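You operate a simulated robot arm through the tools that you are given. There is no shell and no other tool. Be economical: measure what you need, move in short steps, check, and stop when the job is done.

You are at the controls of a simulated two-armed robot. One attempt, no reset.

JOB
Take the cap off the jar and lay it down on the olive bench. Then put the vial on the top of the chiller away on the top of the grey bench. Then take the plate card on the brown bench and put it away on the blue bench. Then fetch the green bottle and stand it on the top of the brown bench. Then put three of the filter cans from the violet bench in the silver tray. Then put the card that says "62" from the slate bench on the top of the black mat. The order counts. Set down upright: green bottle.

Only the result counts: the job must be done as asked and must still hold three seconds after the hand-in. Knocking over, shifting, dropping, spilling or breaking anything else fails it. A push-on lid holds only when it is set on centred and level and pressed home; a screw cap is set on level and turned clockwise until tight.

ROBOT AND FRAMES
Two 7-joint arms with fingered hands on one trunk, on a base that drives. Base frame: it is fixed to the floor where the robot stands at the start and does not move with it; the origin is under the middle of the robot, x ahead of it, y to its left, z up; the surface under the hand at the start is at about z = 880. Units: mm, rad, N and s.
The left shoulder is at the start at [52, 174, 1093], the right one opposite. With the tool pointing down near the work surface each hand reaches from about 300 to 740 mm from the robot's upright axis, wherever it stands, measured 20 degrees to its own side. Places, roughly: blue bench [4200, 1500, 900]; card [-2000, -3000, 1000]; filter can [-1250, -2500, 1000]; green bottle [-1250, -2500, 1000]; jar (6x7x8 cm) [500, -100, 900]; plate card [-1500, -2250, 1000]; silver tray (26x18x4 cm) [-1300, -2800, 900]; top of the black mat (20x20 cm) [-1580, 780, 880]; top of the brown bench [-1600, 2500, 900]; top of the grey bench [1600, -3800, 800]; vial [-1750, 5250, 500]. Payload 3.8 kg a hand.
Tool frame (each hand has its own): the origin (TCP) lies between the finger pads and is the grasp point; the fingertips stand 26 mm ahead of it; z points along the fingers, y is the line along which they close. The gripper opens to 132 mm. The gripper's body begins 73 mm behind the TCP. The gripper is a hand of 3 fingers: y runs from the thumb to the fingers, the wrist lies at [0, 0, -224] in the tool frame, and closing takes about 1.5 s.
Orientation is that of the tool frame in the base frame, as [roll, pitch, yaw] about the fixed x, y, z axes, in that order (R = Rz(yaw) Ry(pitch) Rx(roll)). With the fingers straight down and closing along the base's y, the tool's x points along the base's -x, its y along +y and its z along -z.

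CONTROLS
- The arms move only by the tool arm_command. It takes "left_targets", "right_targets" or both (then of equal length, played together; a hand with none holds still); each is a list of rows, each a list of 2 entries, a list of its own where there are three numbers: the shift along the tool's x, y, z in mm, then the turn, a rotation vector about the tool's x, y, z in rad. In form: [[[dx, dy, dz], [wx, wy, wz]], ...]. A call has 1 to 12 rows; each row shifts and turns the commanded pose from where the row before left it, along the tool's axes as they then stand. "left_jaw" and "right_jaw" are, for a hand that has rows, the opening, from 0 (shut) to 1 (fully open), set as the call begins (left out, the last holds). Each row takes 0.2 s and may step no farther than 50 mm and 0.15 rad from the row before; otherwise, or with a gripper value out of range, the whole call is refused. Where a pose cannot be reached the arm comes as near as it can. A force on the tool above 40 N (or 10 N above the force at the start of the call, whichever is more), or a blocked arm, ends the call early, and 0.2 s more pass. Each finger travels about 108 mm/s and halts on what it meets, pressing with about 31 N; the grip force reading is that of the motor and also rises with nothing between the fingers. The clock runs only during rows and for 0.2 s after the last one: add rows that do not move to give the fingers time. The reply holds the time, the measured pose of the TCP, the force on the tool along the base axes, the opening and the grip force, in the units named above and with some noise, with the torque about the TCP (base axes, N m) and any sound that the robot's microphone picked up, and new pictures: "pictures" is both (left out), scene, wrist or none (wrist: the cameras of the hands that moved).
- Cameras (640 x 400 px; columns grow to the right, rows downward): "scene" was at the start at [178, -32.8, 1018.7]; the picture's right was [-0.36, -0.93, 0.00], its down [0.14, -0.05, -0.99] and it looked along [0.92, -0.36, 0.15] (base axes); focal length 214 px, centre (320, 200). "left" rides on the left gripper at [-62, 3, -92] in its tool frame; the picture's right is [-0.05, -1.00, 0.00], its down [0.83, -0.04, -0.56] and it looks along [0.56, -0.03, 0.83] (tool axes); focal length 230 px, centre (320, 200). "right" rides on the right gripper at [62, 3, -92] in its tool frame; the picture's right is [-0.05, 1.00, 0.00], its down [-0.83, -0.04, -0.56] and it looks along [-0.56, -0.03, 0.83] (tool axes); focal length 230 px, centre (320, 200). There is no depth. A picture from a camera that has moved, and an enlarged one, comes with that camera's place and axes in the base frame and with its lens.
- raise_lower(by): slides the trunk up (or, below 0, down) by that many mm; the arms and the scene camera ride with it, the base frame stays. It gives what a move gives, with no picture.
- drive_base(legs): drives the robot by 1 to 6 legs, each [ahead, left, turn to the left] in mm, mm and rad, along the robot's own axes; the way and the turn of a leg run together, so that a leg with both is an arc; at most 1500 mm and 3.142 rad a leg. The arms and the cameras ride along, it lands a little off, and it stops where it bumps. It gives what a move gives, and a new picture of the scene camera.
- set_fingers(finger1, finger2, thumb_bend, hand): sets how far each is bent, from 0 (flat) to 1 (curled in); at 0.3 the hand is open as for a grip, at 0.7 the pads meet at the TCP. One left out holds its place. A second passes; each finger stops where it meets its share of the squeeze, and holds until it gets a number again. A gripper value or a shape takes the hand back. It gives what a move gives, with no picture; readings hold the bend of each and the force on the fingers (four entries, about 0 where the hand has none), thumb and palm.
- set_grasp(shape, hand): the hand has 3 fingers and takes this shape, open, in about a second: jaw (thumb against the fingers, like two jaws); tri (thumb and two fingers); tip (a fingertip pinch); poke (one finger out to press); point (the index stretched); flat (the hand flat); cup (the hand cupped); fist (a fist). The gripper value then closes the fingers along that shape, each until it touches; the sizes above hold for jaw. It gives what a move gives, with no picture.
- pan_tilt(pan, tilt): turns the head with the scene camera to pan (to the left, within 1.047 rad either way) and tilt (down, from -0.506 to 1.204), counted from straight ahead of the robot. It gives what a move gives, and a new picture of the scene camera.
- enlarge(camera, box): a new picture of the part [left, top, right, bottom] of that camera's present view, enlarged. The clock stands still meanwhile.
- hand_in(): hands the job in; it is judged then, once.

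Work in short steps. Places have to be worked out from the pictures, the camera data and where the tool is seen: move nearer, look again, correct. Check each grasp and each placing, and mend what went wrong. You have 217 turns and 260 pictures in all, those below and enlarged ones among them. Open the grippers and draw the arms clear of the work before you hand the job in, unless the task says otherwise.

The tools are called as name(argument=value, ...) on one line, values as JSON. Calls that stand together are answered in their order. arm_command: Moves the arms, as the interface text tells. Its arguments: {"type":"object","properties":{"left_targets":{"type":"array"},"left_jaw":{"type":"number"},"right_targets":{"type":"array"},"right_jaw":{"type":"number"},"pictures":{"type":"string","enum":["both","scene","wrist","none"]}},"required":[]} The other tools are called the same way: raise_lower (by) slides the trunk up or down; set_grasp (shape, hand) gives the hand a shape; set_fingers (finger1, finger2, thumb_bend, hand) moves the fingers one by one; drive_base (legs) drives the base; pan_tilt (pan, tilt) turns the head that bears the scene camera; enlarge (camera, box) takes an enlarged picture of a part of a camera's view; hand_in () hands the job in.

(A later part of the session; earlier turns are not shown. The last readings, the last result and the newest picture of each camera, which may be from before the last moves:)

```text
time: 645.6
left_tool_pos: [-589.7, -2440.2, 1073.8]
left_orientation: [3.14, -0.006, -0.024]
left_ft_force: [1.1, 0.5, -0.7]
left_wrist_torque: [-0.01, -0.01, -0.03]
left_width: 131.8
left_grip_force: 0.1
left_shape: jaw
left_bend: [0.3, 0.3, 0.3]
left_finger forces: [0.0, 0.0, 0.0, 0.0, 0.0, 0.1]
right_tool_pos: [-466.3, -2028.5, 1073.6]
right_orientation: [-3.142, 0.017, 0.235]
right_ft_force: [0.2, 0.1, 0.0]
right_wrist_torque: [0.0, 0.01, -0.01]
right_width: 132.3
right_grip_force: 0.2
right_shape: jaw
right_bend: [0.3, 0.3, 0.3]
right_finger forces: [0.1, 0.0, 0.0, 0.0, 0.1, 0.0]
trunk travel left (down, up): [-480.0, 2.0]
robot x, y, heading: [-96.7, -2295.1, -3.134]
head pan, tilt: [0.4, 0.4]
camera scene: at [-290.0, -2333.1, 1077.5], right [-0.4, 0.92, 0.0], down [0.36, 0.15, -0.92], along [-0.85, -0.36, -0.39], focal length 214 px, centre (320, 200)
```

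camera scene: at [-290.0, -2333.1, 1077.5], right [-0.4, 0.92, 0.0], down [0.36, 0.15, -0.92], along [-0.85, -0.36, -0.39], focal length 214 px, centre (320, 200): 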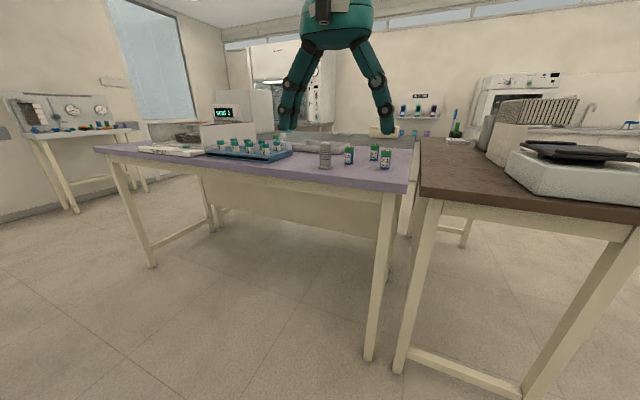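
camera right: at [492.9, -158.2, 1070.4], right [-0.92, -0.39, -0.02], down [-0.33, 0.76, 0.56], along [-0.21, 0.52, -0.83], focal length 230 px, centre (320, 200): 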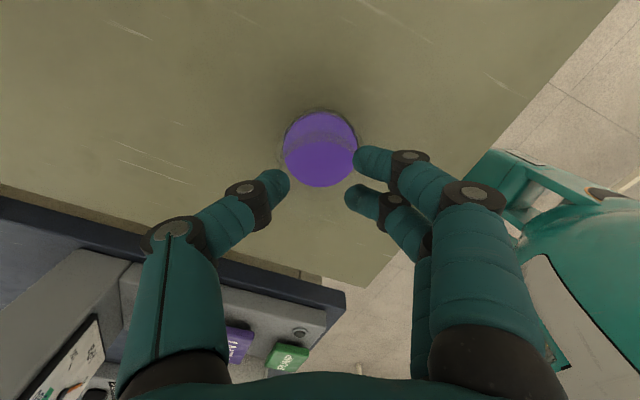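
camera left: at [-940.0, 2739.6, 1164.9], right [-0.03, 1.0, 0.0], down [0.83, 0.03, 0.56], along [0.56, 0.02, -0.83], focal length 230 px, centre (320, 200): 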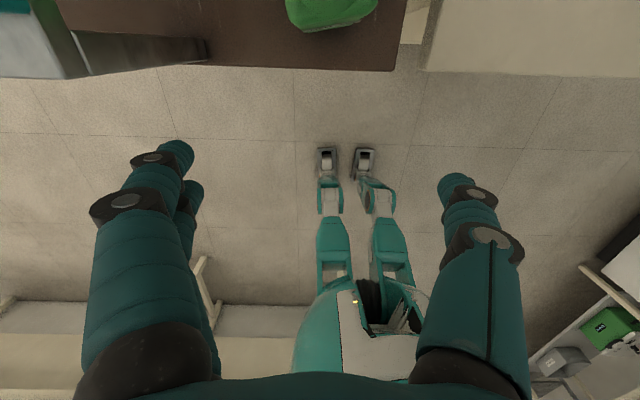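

Drive so that the nearest cans are under the left hand: to about (-590,-2440).

drive_base(legs=[[490, 145, 0]])

arm_command(left_targets=[[[0, 0, 40], [0, 0, 0]], [[0, 0, 30], [0, 0, 0]], [[0, 0, 0], [0, 0, 0]]], left_jaw=0.75, pictures="wrist")

```text
time: 648.6
left_tool_pos: [-1068.4, -2592.7, 1074.4]
left_orientation: [3.14, -0.002, -0.018]
left_ft_force: [0.7, 0.2, 0.1]
left_wrist_torque: [0.0, 0.03, -0.02]
left_width: 131.9
left_grip_force: 0.0
left_shape: jaw
left_bend: [0.3, 0.3, 0.3]
left_finger forces: [0.1, 0.0, 0.0, 0.0, 0.0, 0.0]
right_tool_pos: [-948.9, -2181.6, 1073.5]
right_orientation: [-3.141, 0.017, 0.24]
right_ft_force: [0.3, 0.1, -0.3]
right_wrist_torque: [-0.01, -0.03, 0.02]
right_width: 131.9
right_grip_force: 0.1
right_shape: jaw
right_bend: [0.3, 0.3, 0.3]
right_finger forces: [0.0, 0.1, 0.1, 0.1, 0.0, 0.0]
trunk travel left (down, up): [-480.0, 2.0]
robot x, y, heading: [-575.1, -2446.7, -3.131]
head pan, tilt: [0.4, 0.4]
camera scene: at [-769.3, -2485.1, 1077.5], right [-0.4, 0.92, 0.0], down [0.36, 0.16, -0.92], along [-0.84, -0.37, -0.39], focal length 214 px, centre (320, 200)
```

scene: 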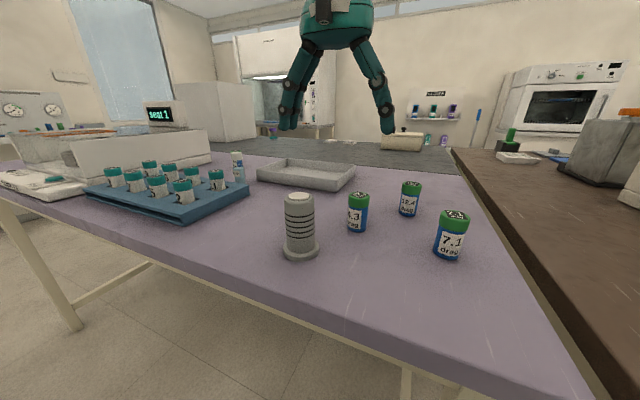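

```text
time: 649.4
left_tool_pos: [-1067.1, -2593.7, 1001.4]
left_orientation: [3.14, -0.004, -0.019]
left_ft_force: [0.2, 0.0, 0.1]
left_wrist_torque: [0.02, -0.01, 0.03]
left_width: 99.3
left_grip_force: 0.0
left_shape: jaw
left_bend: [0.63, 0.63, 0.6]
left_finger forces: [0.0, 0.0, 0.1, 0.1, 0.0, 0.0]
right_tool_pos: [-948.2, -2182.2, 1073.3]
right_orientation: [3.141, 0.019, 0.24]
right_ft_force: [0.1, -0.2, -0.5]
right_wrist_torque: [0.0, 0.0, 0.0]
right_width: 132.0
right_grip_force: 0.0
right_shape: jaw
right_bend: [0.3, 0.3, 0.3]
right_finger forces: [0.1, 0.1, 0.0, 0.0, 0.0, 0.0]
trunk travel left (down, up): [-480.0, 2.0]
robot x, y, heading: [-577.5, -2445.0, -3.129]
head pan, tilt: [0.4, 0.4]
camera left: at [-1127.4, -2596.8, 1093.8], right [-0.03, 1.0, 0.0], down [0.83, 0.03, 0.56], along [0.56, 0.02, -0.83], focal length 230 px, centre (320, 200)
```

left: 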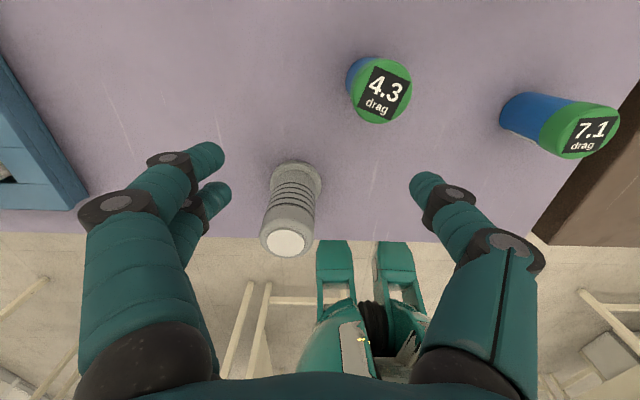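

Can "4.3" is at [-1105,-2561]. Move over it and descend (canister stays clear).

arm_command(left_targets=[[[-38, -32, 0], [0, 0, 0]], [[0, 0, 40], [0, 0, 0]], [[0, 0, 0], [0, 0, 0]]], pictures="wrist")

```text
time: 650.2
left_tool_pos: [-1103.9, -2561.7, 963.1]
left_orientation: [3.141, -0.003, -0.02]
left_ft_force: [0.2, -0.1, 0.5]
left_wrist_torque: [0.02, -0.01, 0.0]
left_width: 99.3
left_grip_force: 0.2
left_shape: jaw
left_bend: [0.63, 0.63, 0.6]
left_finger forces: [0.0, 0.0, 0.0, 0.0, 0.0, 0.0]
right_tool_pos: [-947.9, -2182.4, 1072.6]
right_orientation: [-3.141, 0.017, 0.239]
right_ft_force: [-0.9, 0.4, -0.1]
right_wrist_torque: [-0.01, 0.01, 0.02]
right_width: 132.0
right_grip_force: 0.1
right_shape: jaw
right_bend: [0.3, 0.3, 0.3]
right_finger forces: [0.0, 0.0, 0.0, 0.1, 0.0, 0.0]
trunk travel left (down, up): [-480.0, 2.0]
robot x, y, heading: [-573.8, -2447.9, -3.129]
head pan, tilt: [0.4, 0.4]
camera left: at [-1164.2, -2563.7, 1054.5], right [-0.03, 1.0, 0.0], down [0.83, 0.03, 0.56], along [0.56, 0.02, -0.83], focal length 230 px, centre (320, 200)
```

left: 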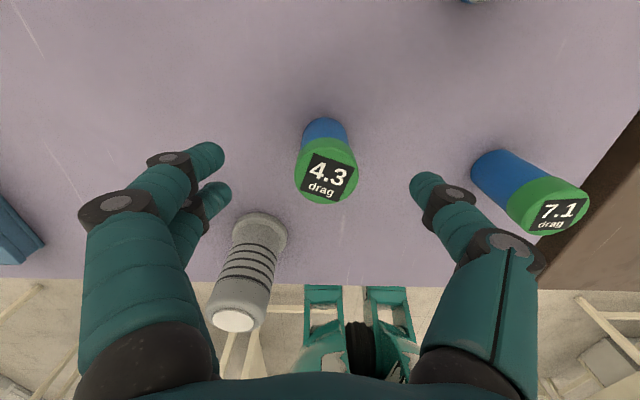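

Small correction, then descend to z≈921 and close.

arm_command(left_targets=[[[-5, -4, 20], [0, 0, 0]], [[0, 0, 22], [0, 0, 0]], [[0, 0, 0], [0, 0, 0]]], pictures="none")

arm_command(left_targets=[[[0, 0, 0], [0, 0, 0]], [[0, 0, 0], [0, 0, 0]], [[0, 0, 0], [0, 0, 0]], [[0, 0, 0], [0, 0, 0]], [[0, 0, 0], [0, 0, 0]], [[0, 0, 0], [0, 0, 0]], [[0, 0, -40], [0, 0, 0]], [[0, 0, -40], [0, 0, 0]], [[0, 0, -40], [0, 0, 0]], [[0, 0, 0], [0, 0, 0]]], left_jaw=0.05, pictures="wrist")

```text
time: 651.0
left_tool_pos: [-1109.7, -2557.7, 920.4]
left_orientation: [3.14, -0.003, -0.019]
left_ft_force: [0.1, 0.4, 0.2]
left_wrist_torque: [0.01, 0.01, 0.03]
left_width: 99.4
left_grip_force: 0.0
left_shape: jaw
left_bend: [0.63, 0.63, 0.6]
left_finger forces: [0.0, 0.1, 0.0, 0.0, 0.0, 0.0]
right_tool_pos: [-947.5, -2182.9, 1073.6]
right_orientation: [3.141, 0.018, 0.24]
right_ft_force: [0.5, 0.6, -0.3]
right_wrist_torque: [0.0, 0.01, 0.02]
right_width: 131.9
right_grip_force: 0.0
right_shape: jaw
right_bend: [0.3, 0.3, 0.3]
right_finger forces: [0.0, 0.1, 0.0, 0.1, 0.0, 0.1]
trunk travel left (down, up): [-480.0, 2.0]
robot x, y, heading: [-573.1, -2445.7, -3.126]
head pan, tilt: [0.4, 0.4]
```

```text
time: 653.2
left_tool_pos: [-1110.1, -2559.0, 1041.0]
left_orientation: [-3.14, -0.005, -0.017]
left_ft_force: [-0.1, 0.4, -0.2]
left_wrist_torque: [0.02, 0.01, -0.01]
left_width: 25.3
left_grip_force: 31.5
left_shape: jaw
left_bend: [0.73, 0.73, 0.7]
left_finger forces: [14.0, 14.6, 0.0, 0.0, 27.5, 0.0]
right_tool_pos: [-948.0, -2182.6, 1072.5]
right_orientation: [3.141, 0.017, 0.238]
right_ft_force: [0.0, 0.0, 0.6]
right_wrist_torque: [-0.01, 0.01, -0.03]
right_width: 131.7
right_grip_force: 0.0
right_shape: jaw
right_bend: [0.3, 0.3, 0.3]
right_finger forces: [0.0, 0.0, 0.0, 0.0, 0.1, 0.0]
trunk travel left (down, up): [-480.0, 2.0]
robot x, y, heading: [-576.9, -2443.9, -3.129]
head pan, tilt: [0.4, 0.4]
camera left: at [-1170.2, -2561.9, 1133.2], right [-0.03, 1.0, 0.0], down [0.83, 0.03, 0.56], along [0.56, 0.02, -0.83], focal length 230 px, centre (320, 200)
```

left: 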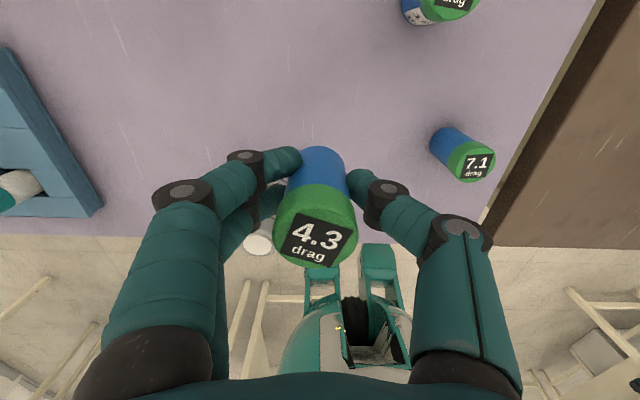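

Got can 4.3. Drive to the tray: forward 115, left 195.

drive_base(legs=[[115, 195, 0]])

arm_command(left_targets=[[[-35, 0, 0], [0, 0, 0]], [[-35, 0, 0], [0, 0, 0]], [[0, 0, 0], [0, 0, 0]]], pictures="wrist")

```text
time: 655.5
left_tool_pos: [-1218.5, -2756.2, 1042.2]
left_orientation: [3.142, -0.005, -0.017]
left_ft_force: [-0.5, 0.5, 0.3]
left_wrist_torque: [0.0, 0.03, 0.04]
left_width: 25.2
left_grip_force: 31.2
left_shape: jaw
left_bend: [0.73, 0.73, 0.7]
left_finger forces: [14.2, 14.7, 0.1, 0.0, 27.5, 0.0]
right_tool_pos: [-1057.4, -2379.1, 1073.1]
right_orientation: [-3.141, 0.018, 0.244]
right_ft_force: [0.0, 0.1, -0.2]
right_wrist_torque: [0.01, 0.03, -0.01]
right_width: 131.9
right_grip_force: 0.1
right_shape: jaw
right_bend: [0.3, 0.3, 0.3]
right_finger forces: [0.1, 0.0, 0.0, 0.1, 0.0, 0.0]
trunk travel left (down, up): [-480.0, 2.0]
robot x, y, heading: [-685.0, -2640.6, -3.128]
head pan, tilt: [0.4, 0.4]
camera scene: at [-877.8, -2681.5, 1077.5], right [-0.4, 0.92, 0.0], down [0.36, 0.16, -0.92], along [-0.84, -0.37, -0.39], focal length 214 px, centre (320, 200)
```

scene: 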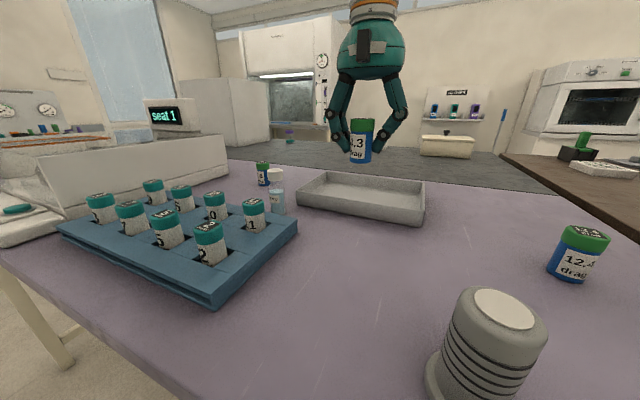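

```text
time: 656.3
left_tool_pos: [-1286.5, -2755.3, 1040.2]
left_orientation: [-3.141, -0.002, -0.017]
left_ft_force: [-0.3, -0.7, -0.6]
left_wrist_torque: [0.01, 0.01, -0.02]
left_width: 25.1
left_grip_force: 30.8
left_shape: jaw
left_bend: [0.73, 0.73, 0.7]
left_finger forces: [14.2, 14.6, 0.0, 0.0, 27.7, 0.0]
right_tool_pos: [-1056.7, -2379.9, 1073.2]
right_orientation: [3.141, 0.019, 0.242]
right_ft_force: [-0.3, 0.9, 0.5]
right_wrist_torque: [0.05, 0.01, -0.04]
right_width: 131.9
right_grip_force: 0.1
right_shape: jaw
right_bend: [0.3, 0.3, 0.3]
right_finger forces: [0.0, 0.0, 0.0, 0.1, 0.0, 0.0]
trunk travel left (down, up): [-480.0, 2.0]
robot x, y, heading: [-684.3, -2642.1, -3.126]
head pan, tilt: [0.4, 0.4]
camera left: at [-1347.2, -2758.4, 1132.8], right [-0.03, 1.0, 0.0], down [0.83, 0.03, 0.56], along [0.56, 0.02, -0.83], focal length 230 px, centre (320, 200)
```

left: 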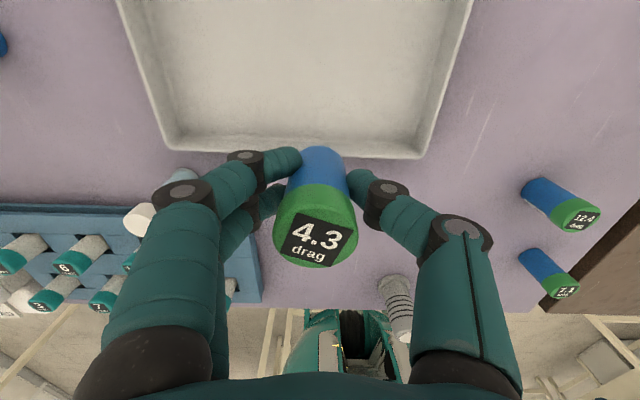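

Tray spans x -1260…-1440, y -2903…-2653. I'll place this can at [-1330,-2850]: drive 35 mm in, shift, and lower.

drive_base(legs=[[38, 0, 0]])

arm_command(left_targets=[[[-3, 32, 15], [0, 0, 0]], [[-3, 32, 20], [0, 0, 0]], [[-3, 32, 20], [0, 0, 0]], [[0, 0, 30], [0, 0, 0]], [[0, 0, 15], [0, 0, 0]], [[0, 0, 0], [0, 0, 0]]], pictures="wrist")

```text
time: 657.2
left_tool_pos: [-1323.2, -2756.1, 1042.9]
left_orientation: [-3.14, -0.004, -0.018]
left_ft_force: [0.7, -0.2, -1.1]
left_wrist_torque: [-0.03, -0.01, 0.01]
left_width: 25.2
left_grip_force: 31.0
left_shape: jaw
left_bend: [0.73, 0.73, 0.7]
left_finger forces: [14.2, 14.7, 0.1, 0.1, 27.6, 0.1]
right_tool_pos: [-1093.2, -2379.5, 1074.8]
right_orientation: [3.141, 0.02, 0.242]
right_ft_force: [0.1, -0.5, -0.8]
right_wrist_torque: [0.02, -0.01, -0.03]
right_width: 131.7
right_grip_force: 0.1
right_shape: jaw
right_bend: [0.3, 0.3, 0.3]
right_finger forces: [0.0, 0.0, 0.1, 0.0, 0.1, 0.0]
trunk travel left (down, up): [-480.0, 2.0]
robot x, y, heading: [-720.2, -2642.6, -3.131]
head pan, tilt: [0.4, 0.4]
camera scene: at [-913.8, -2681.9, 1078.0], right [-0.4, 0.92, 0.0], down [0.36, 0.16, -0.92], along [-0.84, -0.37, -0.39], focal length 214 px, centre (320, 200)
```

scene: 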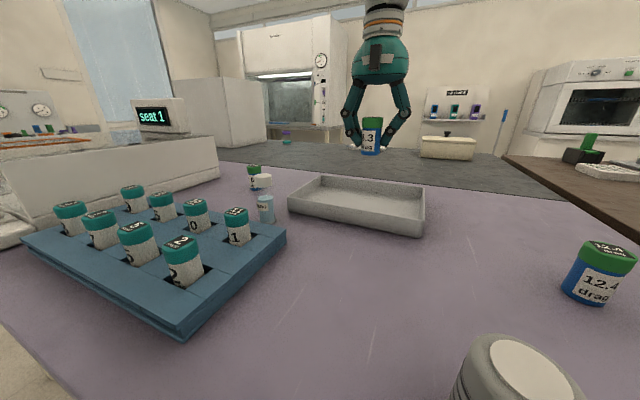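

```text
time: 658.6
left_tool_pos: [-1335.4, -2850.5, 939.8]
left_orientation: [3.141, -0.004, -0.018]
left_ft_force: [-0.9, -0.4, -0.9]
left_wrist_torque: [0.03, -0.03, 0.01]
left_width: 25.4
left_grip_force: 30.9
left_shape: jaw
left_bend: [0.73, 0.73, 0.7]
left_finger forces: [14.3, 14.7, 0.1, 0.0, 27.6, 0.0]
right_tool_pos: [-1094.0, -2380.3, 1072.2]
right_orientation: [3.142, 0.018, 0.244]
right_ft_force: [-0.6, -1.0, 0.1]
right_wrist_torque: [0.01, 0.02, 0.0]
right_width: 132.2
right_grip_force: 0.1
right_shape: jaw
right_bend: [0.3, 0.3, 0.3]
right_finger forces: [0.1, 0.0, 0.0, 0.0, 0.0, 0.1]
trunk travel left (down, up): [-480.0, 2.0]
robot x, y, heading: [-719.6, -2639.6, -3.128]
head pan, tilt: [0.4, 0.4]
camera left: at [-1394.9, -2853.0, 1032.4], right [-0.03, 1.0, 0.0], down [0.83, 0.03, 0.56], along [0.56, 0.02, -0.83], focal length 230 px, centre (320, 200)
```

left: 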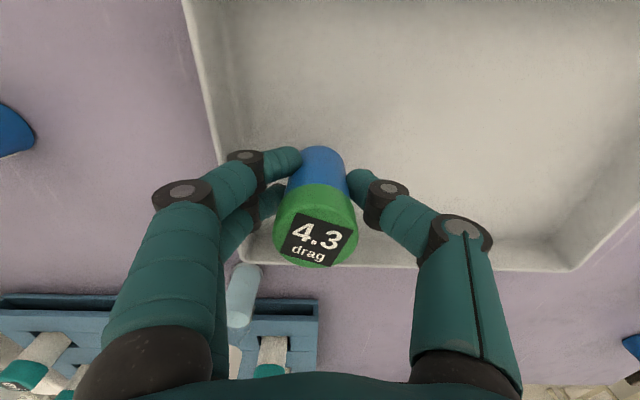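

Shift 12 mm away from the left wall and lower until the can touches the tray floor.

arm_command(left_targets=[[[0, -12, 0], [0, 0, 0]], [[0, 0, 8], [0, 0, 0]], [[0, 0, 3], [0, 0, 0]], [[0, 0, 2], [0, 0, 0]], [[0, 0, 2], [0, 0, 0]], [[0, 0, 2], [0, 0, 0]], [[0, 0, 2], [0, 0, 0]], [[0, 0, 0], [0, 0, 0]]], pictures="none")

```text
time: 660.4
left_tool_pos: [-1334.6, -2839.3, 925.0]
left_orientation: [-3.141, 0.0, -0.018]
left_ft_force: [0.2, 0.3, 12.4]
left_wrist_torque: [-0.09, -0.02, -0.02]
left_width: 25.6
left_grip_force: 30.9
left_shape: jaw
left_bend: [0.73, 0.73, 0.7]
left_finger forces: [15.7, 16.8, 0.0, 0.0, 30.4, 0.1]
right_tool_pos: [-1093.0, -2380.3, 1074.7]
right_orientation: [3.141, 0.019, 0.242]
right_ft_force: [-0.1, 0.3, -0.8]
right_wrist_torque: [0.03, -0.02, -0.01]
right_width: 131.9
right_grip_force: 0.1
right_shape: jaw
right_bend: [0.3, 0.3, 0.3]
right_finger forces: [0.1, 0.0, 0.0, 0.0, 0.0, 0.1]
trunk travel left (down, up): [-480.0, 2.0]
robot x, y, heading: [-724.1, -2640.6, -3.127]
head pan, tilt: [0.4, 0.4]
```

Contact (12 N). Open a little and lift out.

arm_command(left_targets=[[[0, 0, -1], [0, 0, 0]], [[0, 0, 0], [0, 0, 0]], [[0, 0, 0], [0, 0, 0]], [[0, 0, -30], [0, 0, 0]], [[0, 0, -40], [0, 0, 0]], [[0, 0, -50], [0, 0, 0]], [[0, 0, 0], [0, 0, 0]]], left_jaw=0.4, pictures="wrist")

```text
time: 662.0
left_tool_pos: [-1334.4, -2838.1, 1043.0]
left_orientation: [3.141, -0.004, -0.016]
left_ft_force: [-0.3, -1.4, -0.1]
left_wrist_torque: [0.01, -0.01, 0.0]
left_width: 52.5
left_grip_force: 0.2
left_shape: jaw
left_bend: [0.73, 0.73, 0.7]
left_finger forces: [0.0, 0.0, 0.0, 0.1, 0.1, 0.2]
right_tool_pos: [-1094.3, -2379.8, 1073.5]
right_orientation: [3.142, 0.017, 0.241]
right_ft_force: [-0.4, -0.6, 1.1]
right_wrist_torque: [0.03, -0.03, -0.04]
right_width: 132.0
right_grip_force: 0.0
right_shape: jaw
right_bend: [0.3, 0.3, 0.3]
right_finger forces: [0.1, 0.0, 0.1, 0.0, 0.0, 0.0]
trunk travel left (down, up): [-480.0, 2.0]
robot x, y, heading: [-721.4, -2639.5, -3.123]
head pan, tilt: [0.4, 0.4]
camera left: at [-1395.3, -2841.1, 1133.2], right [-0.03, 1.0, 0.0], down [0.83, 0.03, 0.56], along [0.56, 0.02, -0.83], focal length 230 px, centre (320, 200)
```

left: 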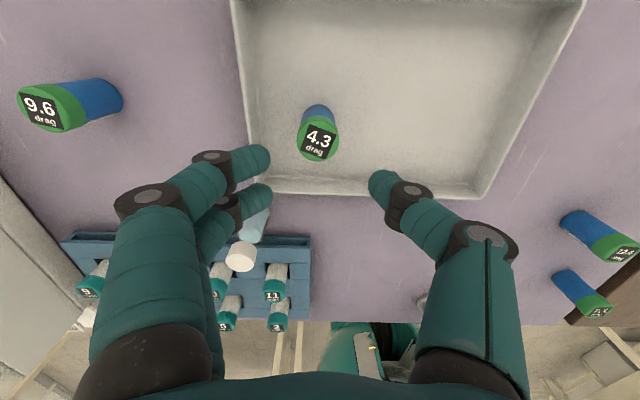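

Can 4.3 is in the tray. Can "9.6" at about [-1355,-3035] is close by; shift the base 198 mm left to get over it.

drive_base(legs=[[0, 198, 0]])

arm_command(left_targets=[[[-15, 0, 30], [0, 0, 0]], [[0, 0, 30], [0, 0, 0]], [[0, 0, 0], [0, 0, 0]], [[0, 0, 0], [0, 0, 0]]], left_jaw=0.7, pictures="wrist")

```text
time: 664.4
left_tool_pos: [-1332.0, -3036.0, 1042.6]
left_orientation: [3.14, -0.003, -0.021]
left_ft_force: [-0.3, 1.2, 0.5]
left_wrist_torque: [0.03, -0.02, -0.05]
left_width: 52.1
left_grip_force: 0.1
left_shape: jaw
left_bend: [0.73, 0.73, 0.7]
left_finger forces: [0.0, 0.1, 0.0, 0.0, 0.0, 0.0]
right_tool_pos: [-1090.3, -2578.6, 1073.7]
right_orientation: [-3.141, 0.018, 0.237]
right_ft_force: [-0.3, -0.6, -0.6]
right_wrist_torque: [-0.01, 0.0, -0.01]
right_width: 131.9
right_grip_force: 0.1
right_shape: jaw
right_bend: [0.3, 0.3, 0.3]
right_finger forces: [0.0, 0.0, 0.1, 0.0, 0.0, 0.0]
trunk travel left (down, up): [-480.0, 2.0]
robot x, y, heading: [-719.4, -2845.7, -3.134]
head pan, tilt: [0.4, 0.4]
camera scene: at [-912.3, -2881.3, 1077.5], right [-0.4, 0.92, 0.0], down [0.36, 0.16, -0.92], along [-0.84, -0.37, -0.39], focal length 214 px, centre (320, 200)
```

scene: 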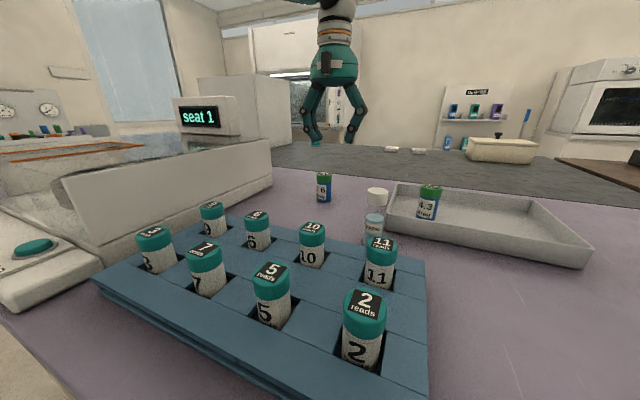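

```text
time: 665.4
left_tool_pos: [-1349.5, -3035.2, 980.9]
left_orientation: [-3.141, -0.005, -0.021]
left_ft_force: [0.5, 0.1, 0.2]
left_wrist_torque: [0.04, -0.02, 0.01]
left_width: 91.9
left_grip_force: 0.1
left_shape: jaw
left_bend: [0.68, 0.68, 0.64]
left_finger forces: [0.1, 0.0, 0.0, 0.1, 0.1, 0.1]
right_tool_pos: [-1092.4, -2579.1, 1073.8]
right_orientation: [3.141, 0.017, 0.239]
right_ft_force: [0.1, -0.8, -0.3]
right_wrist_torque: [-0.01, 0.0, 0.02]
right_width: 131.9
right_grip_force: 0.2
right_shape: jaw
right_bend: [0.3, 0.3, 0.3]
right_finger forces: [0.0, 0.0, 0.1, 0.0, 0.0, 0.1]
trunk travel left (down, up): [-480.0, 2.0]
robot x, y, heading: [-716.8, -2837.9, -3.129]
head pan, tilt: [0.4, 0.4]
camera left: at [-1409.6, -3037.6, 1073.3], right [-0.03, 1.0, 0.0], down [0.83, 0.03, 0.56], along [0.56, 0.02, -0.83], focal length 230 px, centre (320, 200)
```

left: 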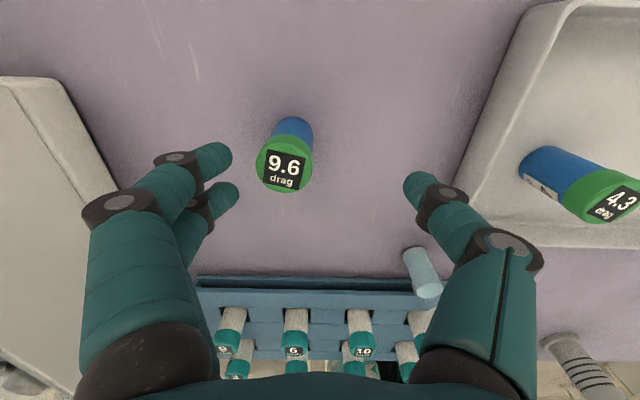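

Can 9.6 is 21 mm to -y of the TCP. Correct, descend to z≈921, close and lift.

arm_command(left_targets=[[[-2, 21, 0], [0, 0, 0]], [[0, 0, 30], [0, 0, 0]], [[0, 0, 30], [0, 0, 0]], [[0, 0, 0], [0, 0, 0]]], pictures="wrist")

arm_command(left_targets=[[[0, 0, 0], [0, 0, 0]], [[0, 0, 0], [0, 0, 0]], [[0, 0, 0], [0, 0, 0]], [[0, 0, 0], [0, 0, 0]], [[0, 0, 0], [0, 0, 0]], [[0, 0, 0], [0, 0, 0]], [[0, 0, -40], [0, 0, 0]], [[0, 0, -40], [0, 0, 0]], [[0, 0, -40], [0, 0, 0]], [[0, 0, 0], [0, 0, 0]]], left_jaw=0.05, pictures="wrist")

```text
time: 666.4
left_tool_pos: [-1350.8, -3054.9, 921.7]
left_orientation: [3.139, -0.003, -0.02]
left_ft_force: [-0.8, -0.2, 1.0]
left_wrist_torque: [-0.01, 0.0, 0.0]
left_width: 92.0
left_grip_force: 0.2
left_shape: jaw
left_bend: [0.68, 0.68, 0.64]
left_finger forces: [0.0, 0.0, 0.0, 0.0, 0.0, 0.0]
right_tool_pos: [-1089.7, -2578.0, 1073.7]
right_orientation: [3.141, 0.019, 0.236]
right_ft_force: [0.1, -0.9, 0.0]
right_wrist_torque: [-0.01, 0.0, -0.02]
right_width: 131.8
right_grip_force: 0.2
right_shape: jaw
right_bend: [0.3, 0.3, 0.3]
right_finger forces: [0.1, 0.0, 0.0, 0.1, 0.0, 0.1]
trunk travel left (down, up): [-480.0, 2.0]
robot x, y, heading: [-723.0, -2843.8, -3.132]
head pan, tilt: [0.4, 0.4]
camera left: at [-1411.1, -3057.8, 1012.7], right [-0.03, 1.0, 0.0], down [0.83, 0.03, 0.56], along [0.56, 0.02, -0.83], focal length 230 px, centre (320, 200)
```

left: 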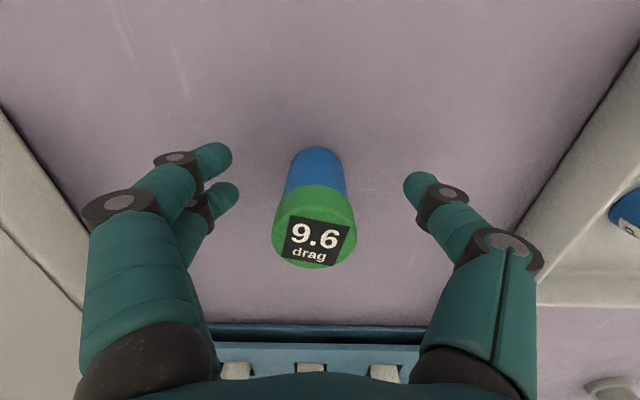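

```text
time: 668.6
left_tool_pos: [-1351.0, -3054.4, 1041.6]
left_orientation: [3.141, -0.004, -0.021]
left_ft_force: [0.5, 0.6, -1.2]
left_wrist_torque: [0.0, 0.02, -0.02]
left_width: 24.4
left_grip_force: 31.2
left_shape: jaw
left_bend: [0.72, 0.73, 0.7]
left_finger forces: [12.4, 15.2, 0.0, 0.0, 27.6, 0.0]
right_tool_pos: [-1091.3, -2578.8, 1073.0]
right_orientation: [3.14, 0.017, 0.237]
right_ft_force: [0.0, -0.1, -0.5]
right_wrist_torque: [0.01, 0.01, 0.03]
right_width: 131.9
right_grip_force: 0.0
right_shape: jaw
right_bend: [0.3, 0.3, 0.3]
right_finger forces: [0.0, 0.0, 0.0, 0.1, 0.0, 0.0]
trunk travel left (down, up): [-480.0, 2.0]
robot x, y, heading: [-720.9, -2842.2, -3.132]
head pan, tilt: [0.4, 0.4]
camera left: at [-1411.5, -3057.6, 1132.7], right [-0.03, 1.0, 0.0], down [0.83, 0.03, 0.56], along [0.56, 0.02, -0.83], focal length 230 px, centre (320, 200)
```

left: 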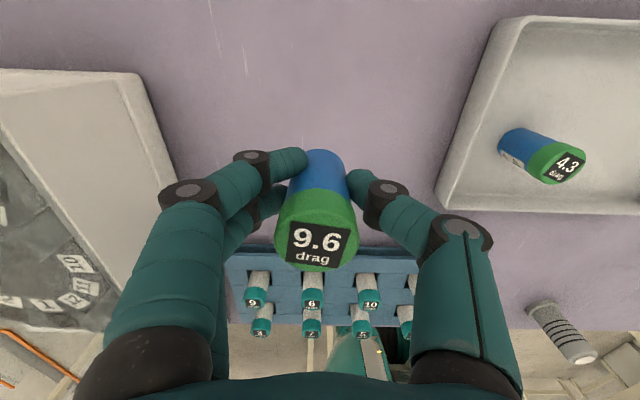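

Got can 9.6. Drive 289 mm right so it is over the tray at y≈-2765.

drive_base(legs=[[0, -291, 0]])

arm_command(left_targets=[[[0, 0, 40], [0, 0, 0]], [[0, 0, 40], [0, 0, 0]], [[0, 0, 20], [0, 0, 0]], [[0, 0, 0], [0, 0, 0]]], pictures="wrist")

```text
time: 671.6
left_tool_pos: [-1354.5, -2767.9, 1041.0]
left_orientation: [3.141, -0.002, -0.027]
left_ft_force: [0.3, 0.0, -1.1]
left_wrist_torque: [-0.02, 0.01, 0.0]
left_width: 24.8
left_grip_force: 31.2
left_shape: jaw
left_bend: [0.72, 0.73, 0.7]
left_finger forces: [12.5, 15.0, 0.0, 0.0, 27.6, 0.0]
right_tool_pos: [-1091.8, -2292.5, 1072.9]
right_orientation: [3.141, 0.016, 0.232]
right_ft_force: [0.3, 0.7, -0.5]
right_wrist_torque: [0.0, 0.0, 0.01]
right_width: 131.7
right_grip_force: 0.1
right_shape: jaw
right_bend: [0.3, 0.3, 0.3]
right_finger forces: [0.0, 0.1, 0.0, 0.0, 0.0, 0.1]
trunk travel left (down, up): [-480.0, 2.0]
robot x, y, heading: [-720.1, -2561.3, -3.139]
head pan, tilt: [0.4, 0.4]
camera scene: at [-914.9, -2596.9, 1077.4], right [-0.39, 0.92, 0.0], down [0.36, 0.15, -0.92], along [-0.85, -0.36, -0.39], focal length 214 px, centre (320, 200)
```

scene: 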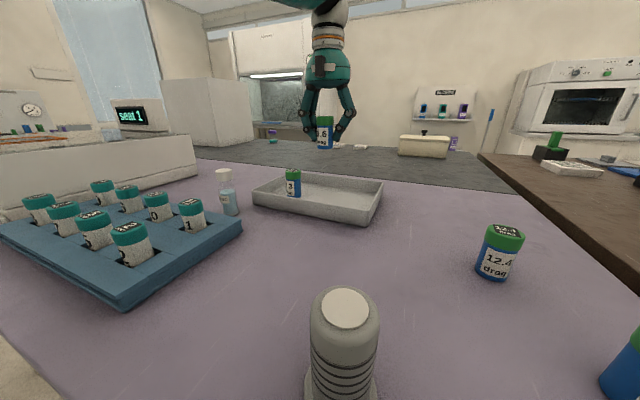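

```text
time: 672.6
left_tool_pos: [-1355.5, -2768.5, 940.1]
left_orientation: [3.139, -0.003, -0.026]
left_ft_force: [0.5, 0.2, -0.8]
left_wrist_torque: [0.02, 0.05, -0.01]
left_width: 24.5
left_grip_force: 30.4
left_shape: jaw
left_bend: [0.72, 0.73, 0.7]
left_finger forces: [12.8, 15.2, 0.0, 0.1, 27.4, 0.1]
right_tool_pos: [-1090.8, -2293.0, 1074.0]
right_orientation: [-3.141, 0.018, 0.231]
right_ft_force: [0.5, -0.5, 0.3]
right_wrist_torque: [0.0, 0.01, 0.0]
right_width: 132.0
right_grip_force: 0.0
right_shape: jaw
right_bend: [0.3, 0.3, 0.3]
right_finger forces: [0.1, 0.0, 0.0, 0.0, 0.0, 0.1]
trunk travel left (down, up): [-480.0, 2.0]
robot x, y, heading: [-721.4, -2561.0, -3.135]
head pan, tilt: [0.4, 0.4]
camera left: at [-1415.8, -2770.2, 1031.9], right [-0.03, 1.0, 0.0], down [0.83, 0.02, 0.56], along [0.56, 0.01, -0.83], focal length 230 px, centre (320, 200)
```

left: 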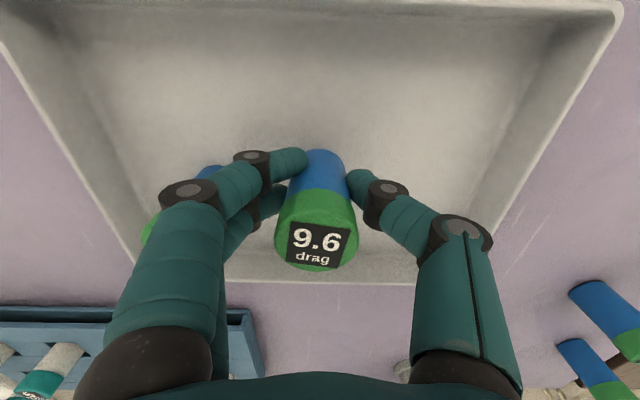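

To leave room for the third can, slide this one further to y≈-2706 within the tray, then lower to contact.

arm_command(left_targets=[[[8, -31, -5], [0, 0, 0]], [[0, -31, 0], [0, 0, 0]], [[0, 0, 12], [0, 0, 0]], [[0, 0, 2], [0, 0, 0]], [[0, 0, 2], [0, 0, 0]], [[0, 0, 2], [0, 0, 0]], [[0, 0, 2], [0, 0, 0]], [[0, 0, 2], [0, 0, 0]], [[0, 0, 0], [0, 0, 0]]], pictures="wrist")

```text
time: 674.6
left_tool_pos: [-1345.1, -2705.8, 924.3]
left_orientation: [3.142, -0.003, -0.028]
left_ft_force: [-1.6, 0.4, 3.9]
left_wrist_torque: [-0.04, 0.0, 0.0]
left_width: 24.1
left_grip_force: 31.1
left_shape: jaw
left_bend: [0.72, 0.73, 0.7]
left_finger forces: [13.1, 15.2, 0.0, 0.0, 28.4, 0.0]
right_tool_pos: [-1090.4, -2292.6, 1073.7]
right_orientation: [-3.141, 0.018, 0.232]
right_ft_force: [0.0, 0.1, -0.5]
right_wrist_torque: [-0.01, -0.03, 0.0]
right_width: 132.0
right_grip_force: 0.0
right_shape: jaw
right_bend: [0.3, 0.3, 0.3]
right_finger forces: [0.0, 0.0, 0.1, 0.0, 0.0, 0.0]
trunk travel left (down, up): [-480.0, 2.0]
robot x, y, heading: [-719.2, -2555.8, -3.139]
head pan, tilt: [0.4, 0.4]
camera left: at [-1404.7, -2708.2, 1016.9], right [-0.03, 1.0, 0.0], down [0.83, 0.02, 0.56], along [0.56, 0.01, -0.83], focal length 230 px, centre (320, 200)
```

left: 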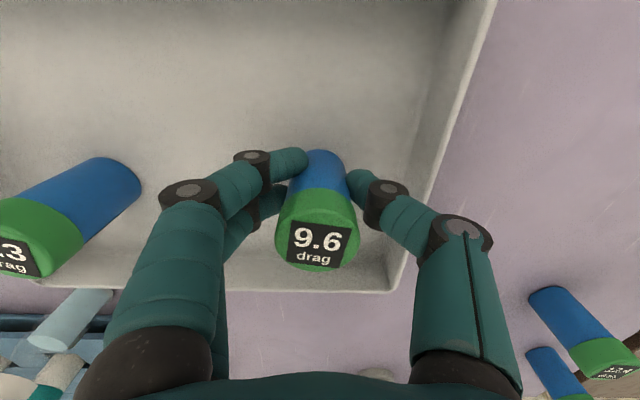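

Touching the floor. Open slightly and lift out.

arm_command(left_targets=[[[0, 0, 0], [0, 0, 0]], [[0, 0, 0], [0, 0, 0]], [[0, 0, 0], [0, 0, 0]], [[0, 0, -30], [0, 0, 0]], [[0, 0, -40], [0, 0, 0]], [[0, 0, -50], [0, 0, 0]], [[0, 0, 0], [0, 0, 0]]], left_jaw=0.34, pictures="wrist")

```text
time: 676.2
left_tool_pos: [-1343.8, -2706.6, 1043.5]
left_orientation: [3.141, -0.006, -0.026]
left_ft_force: [-0.1, -0.9, 0.1]
left_wrist_torque: [0.0, -0.01, -0.02]
left_width: 44.8
left_grip_force: 0.0
left_shape: jaw
left_bend: [0.74, 0.74, 0.7]
left_finger forces: [0.1, 0.0, 0.0, 0.0, 0.1, 0.1]
right_tool_pos: [-1090.6, -2292.8, 1073.0]
right_orientation: [3.141, 0.017, 0.232]
right_ft_force: [-0.5, -0.1, -0.7]
right_wrist_torque: [0.02, -0.05, 0.0]
right_width: 131.8
right_grip_force: 0.0
right_shape: jaw
right_bend: [0.3, 0.3, 0.3]
right_finger forces: [0.0, 0.1, 0.0, 0.1, 0.0, 0.0]
trunk travel left (down, up): [-480.0, 2.0]
robot x, y, heading: [-719.6, -2559.2, -3.132]
head pan, tilt: [0.4, 0.4]
camera left: at [-1404.7, -2708.7, 1135.8], right [-0.02, 1.0, 0.0], down [0.83, 0.02, 0.56], along [0.56, 0.01, -0.83], focal length 230 px, centre (320, 200)
```

left: 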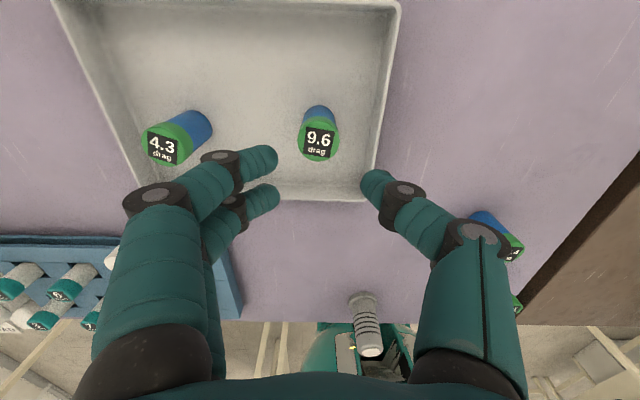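

Two cans in the tray. Back off and shift right to get over can "12.4" at about [-1208,-2480].

drive_base(legs=[[-130, 0, 0], [0, -225, 0]])

arm_command(left_targets=[[[0, 0, 30], [0, 0, 0]], [[0, 0, 30], [0, 0, 0]], [[0, 0, 0], [0, 0, 0]], [[0, 0, 0], [0, 0, 0]]], left_jaw=0.75, pictures="wrist")

```text
time: 679.7
left_tool_pos: [-1218.1, -2480.3, 1044.3]
left_orientation: [3.141, -0.004, -0.03]
left_ft_force: [0.5, -1.2, 0.3]
left_wrist_torque: [-0.01, 0.01, -0.03]
left_width: 44.5
left_grip_force: 0.1
left_shape: jaw
left_bend: [0.74, 0.74, 0.7]
left_finger forces: [0.0, 0.1, 0.0, 0.1, 0.0, 0.1]
right_tool_pos: [-964.9, -2067.4, 1073.7]
right_orientation: [3.139, 0.018, 0.228]
right_ft_force: [-0.8, -0.2, -0.6]
right_wrist_torque: [-0.04, 0.0, 0.0]
right_width: 131.8
right_grip_force: 0.1
right_shape: jaw
right_bend: [0.3, 0.3, 0.3]
right_finger forces: [0.0, 0.0, 0.0, 0.1, 0.0, 0.0]
trunk travel left (down, up): [-480.0, 2.0]
robot x, y, heading: [-594.3, -2333.4, -3.135]
head pan, tilt: [0.4, 0.4]
camera scene: at [-789.0, -2372.4, 1077.5], right [-0.39, 0.92, 0.0], down [0.36, 0.15, -0.92], along [-0.85, -0.36, -0.39], focal length 214 px, centre (320, 200)
```

scene: 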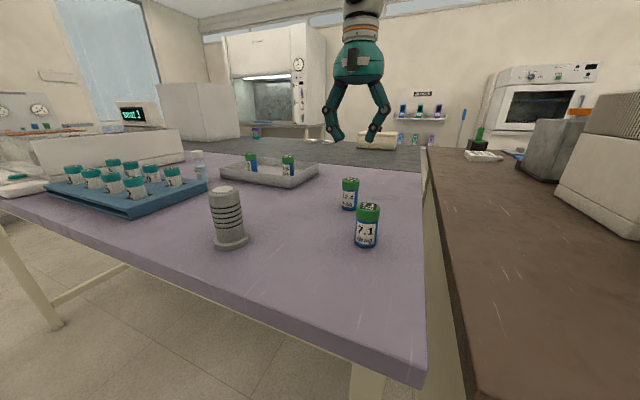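

```text
time: 680.7
left_tool_pos: [-1216.8, -2479.6, 985.0]
left_orientation: [3.141, -0.003, -0.03]
left_ft_force: [-0.1, 0.3, -0.7]
left_wrist_torque: [0.04, 0.01, -0.01]
left_width: 98.5
left_grip_force: 0.1
left_shape: jaw
left_bend: [0.64, 0.64, 0.6]
left_finger forces: [0.0, 0.0, 0.1, 0.0, 0.0, 0.1]
right_tool_pos: [-964.2, -2068.5, 1073.8]
right_orientation: [3.14, 0.019, 0.227]
right_ft_force: [0.1, -0.1, 1.1]
right_wrist_torque: [-0.02, 0.0, 0.03]
right_width: 132.0
right_grip_force: 0.1
right_shape: jaw
right_bend: [0.3, 0.3, 0.3]
right_finger forces: [0.0, 0.0, 0.1, 0.0, 0.0, 0.0]
trunk travel left (down, up): [-480.0, 2.0]
robot x, y, heading: [-594.6, -2330.2, -3.142]
head pan, tilt: [0.4, 0.4]
camera left: at [-1277.1, -2481.5, 1076.5], right [-0.02, 1.0, 0.0], down [0.83, 0.02, 0.56], along [0.56, 0.01, -0.83], focal length 230 px, centre (320, 200)
```

left: 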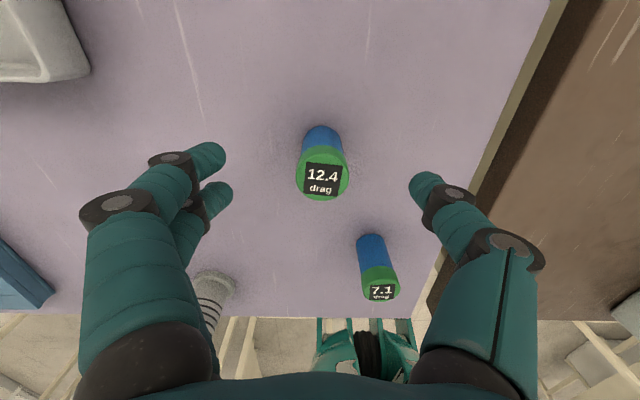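

Correct 8 mm, descend, close and lift can 12.4.

arm_command(left_targets=[[[8, -1, 32], [0, 0, 0]], [[0, 0, 32], [0, 0, 0]], [[0, 0, 0], [0, 0, 0]]], pictures="none")

arm_command(left_targets=[[[0, 0, 0], [0, 0, 0]], [[0, 0, 0], [0, 0, 0]], [[0, 0, 0], [0, 0, 0]], [[0, 0, 0], [0, 0, 0]], [[0, 0, 0], [0, 0, 0]], [[0, 0, 0], [0, 0, 0]], [[0, 0, -40], [0, 0, 0]], [[0, 0, -40], [0, 0, 0]], [[0, 0, -40], [0, 0, 0]], [[0, 0, 0], [0, 0, 0]]], left_jaw=0.05, pictures="wrist")

```text
time: 681.5
left_tool_pos: [-1210.2, -2477.8, 921.0]
left_orientation: [-3.141, -0.003, -0.03]
left_ft_force: [0.2, 0.0, 0.4]
left_wrist_torque: [-0.04, 0.0, 0.02]
left_width: 98.7
left_grip_force: 0.0
left_shape: jaw
left_bend: [0.64, 0.64, 0.6]
left_finger forces: [0.0, 0.0, 0.0, 0.1, 0.0, 0.0]
right_tool_pos: [-963.5, -2069.0, 1073.8]
right_orientation: [3.141, 0.02, 0.231]
right_ft_force: [-0.1, -0.2, 0.0]
right_wrist_torque: [-0.01, 0.01, 0.01]
right_width: 131.9
right_grip_force: 0.0
right_shape: jaw
right_bend: [0.3, 0.3, 0.3]
right_finger forces: [0.0, 0.0, 0.1, 0.1, 0.1, 0.0]
trunk travel left (down, up): [-480.0, 2.0]
robot x, y, heading: [-601.8, -2338.4, -3.139]
head pan, tilt: [0.4, 0.4]
```

```text
time: 683.7
left_tool_pos: [-1210.7, -2479.2, 1037.5]
left_orientation: [-3.142, -0.007, -0.029]
left_ft_force: [0.3, 0.2, 0.0]
left_wrist_torque: [0.05, 0.0, -0.02]
left_width: 24.7
left_grip_force: 31.4
left_shape: jaw
left_bend: [0.73, 0.73, 0.7]
left_finger forces: [12.2, 15.2, 0.0, 0.1, 27.4, 0.0]
right_tool_pos: [-965.6, -2066.9, 1073.3]
right_orientation: [3.141, 0.018, 0.229]
right_ft_force: [-0.2, 0.8, 0.2]
right_wrist_torque: [0.0, -0.01, 0.0]
right_width: 131.9
right_grip_force: 0.1
right_shape: jaw
right_bend: [0.3, 0.3, 0.3]
right_finger forces: [0.0, 0.0, 0.0, 0.0, 0.0, 0.0]
trunk travel left (down, up): [-480.0, 2.0]
robot x, y, heading: [-591.4, -2335.8, -3.143]
head pan, tilt: [0.4, 0.4]
camera left: at [-1270.7, -2479.7, 1130.9], right [-0.02, 1.0, 0.0], down [0.83, 0.02, 0.56], along [0.56, 0.01, -0.83], focal length 230 px, centre (320, 200)
```

left: 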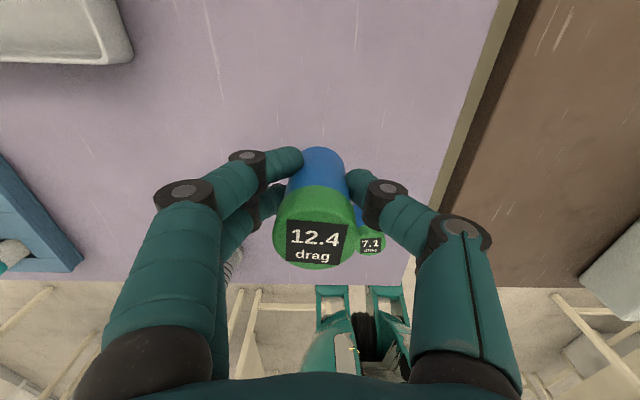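

Got can 12.4. Drive to the tray middle ([-1300,-2772]).

drive_base(legs=[[0, 293, 0], [88, 0, 0]])

arm_command(left_targets=[[[0, 0, 20], [0, 0, 0]], [[0, 0, 20], [0, 0, 0]], [[0, 0, 0], [0, 0, 0]]], pictures="wrist")

```text
time: 687.5
left_tool_pos: [-1295.0, -2770.9, 1039.7]
left_orientation: [3.139, -0.003, -0.029]
left_ft_force: [-0.2, -0.3, -0.7]
left_wrist_torque: [-0.01, -0.03, 0.01]
left_width: 24.7
left_grip_force: 31.1
left_shape: jaw
left_bend: [0.73, 0.73, 0.7]
left_finger forces: [12.2, 15.2, 0.0, 0.0, 27.3, 0.0]
right_tool_pos: [-1051.0, -2361.7, 1074.2]
right_orientation: [-3.14, 0.018, 0.23]
right_ft_force: [-0.5, -0.5, -0.7]
right_wrist_torque: [0.02, 0.01, 0.02]
right_width: 131.9
right_grip_force: 0.1
right_shape: jaw
right_bend: [0.3, 0.3, 0.3]
right_finger forces: [0.0, 0.0, 0.0, 0.1, 0.0, 0.0]
trunk travel left (down, up): [-480.0, 2.0]
robot x, y, heading: [-681.0, -2629.0, -3.142]
head pan, tilt: [0.4, 0.4]
camera scene: at [-874.9, -2666.5, 1077.6], right [-0.39, 0.92, 0.0], down [0.36, 0.15, -0.92], along [-0.85, -0.36, -0.39], focal length 214 px, centre (320, 200)
```

scene: 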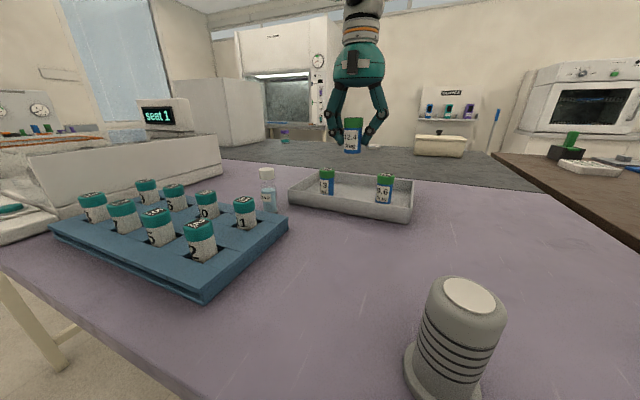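

```text
time: 688.4
left_tool_pos: [-1294.2, -2769.9, 999.3]
left_orientation: [-3.14, -0.003, -0.03]
left_ft_force: [0.1, 0.2, -0.9]
left_wrist_torque: [0.02, 0.01, 0.01]
left_width: 24.9
left_grip_force: 31.2
left_shape: jaw
left_bend: [0.73, 0.73, 0.7]
left_finger forces: [12.3, 15.2, 0.1, 0.0, 27.3, 0.0]
right_tool_pos: [-1050.0, -2361.5, 1072.6]
right_orientation: [-3.141, 0.021, 0.23]
right_ft_force: [-1.2, -0.2, 0.2]
right_wrist_torque: [-0.02, 0.02, 0.0]
right_width: 131.9
right_grip_force: 0.0
right_shape: jaw
right_bend: [0.3, 0.3, 0.3]
right_finger forces: [0.1, 0.1, 0.0, 0.0, 0.0, 0.1]
trunk travel left (down, up): [-480.0, 2.0]
robot x, y, heading: [-680.9, -2628.7, -3.141]
head pan, tilt: [0.4, 0.4]
camera left: at [-1355.1, -2773.5, 1091.7], right [-0.02, 1.0, 0.0], down [0.83, 0.02, 0.56], along [0.56, 0.01, -0.83], focal length 230 px, centre (320, 200)
```

left: 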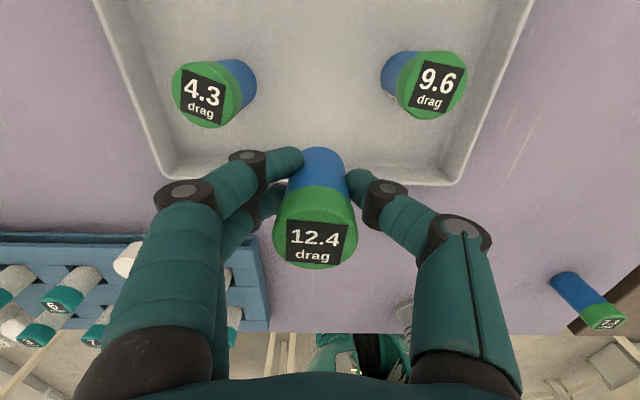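

Well centred between the two. Shift 12 mm in and lower to the floor.

arm_command(left_targets=[[[-12, 0, 10], [0, 0, 0]], [[0, 0, 30], [0, 0, 0]], [[0, 0, 22], [0, 0, 0]], [[0, 0, 5], [0, 0, 0]], [[0, 0, 3], [0, 0, 0]], [[0, 0, 2], [0, 0, 0]], [[0, 0, 2], [0, 0, 0]], [[0, 0, 2], [0, 0, 0]], [[0, 0, 0], [0, 0, 0]]], pictures="none")

```text
time: 690.4
left_tool_pos: [-1308.0, -2771.2, 922.8]
left_orientation: [3.14, -0.001, -0.03]
left_ft_force: [-0.4, 0.2, 5.5]
left_wrist_torque: [-0.09, -0.04, -0.01]
left_width: 24.5
left_grip_force: 30.8
left_shape: jaw
left_bend: [0.73, 0.73, 0.7]
left_finger forces: [13.2, 16.2, 0.0, 0.1, 28.7, 0.1]
right_tool_pos: [-1049.9, -2361.8, 1074.3]
right_orientation: [-3.14, 0.018, 0.229]
right_ft_force: [0.5, -0.4, 0.2]
right_wrist_torque: [0.0, 0.0, -0.01]
right_width: 131.9
right_grip_force: 0.0
right_shape: jaw
right_bend: [0.3, 0.3, 0.3]
right_finger forces: [0.0, 0.0, 0.0, 0.0, 0.0, 0.1]
trunk travel left (down, up): [-480.0, 2.0]
robot x, y, heading: [-682.8, -2629.0, -3.141]
head pan, tilt: [0.4, 0.4]
```

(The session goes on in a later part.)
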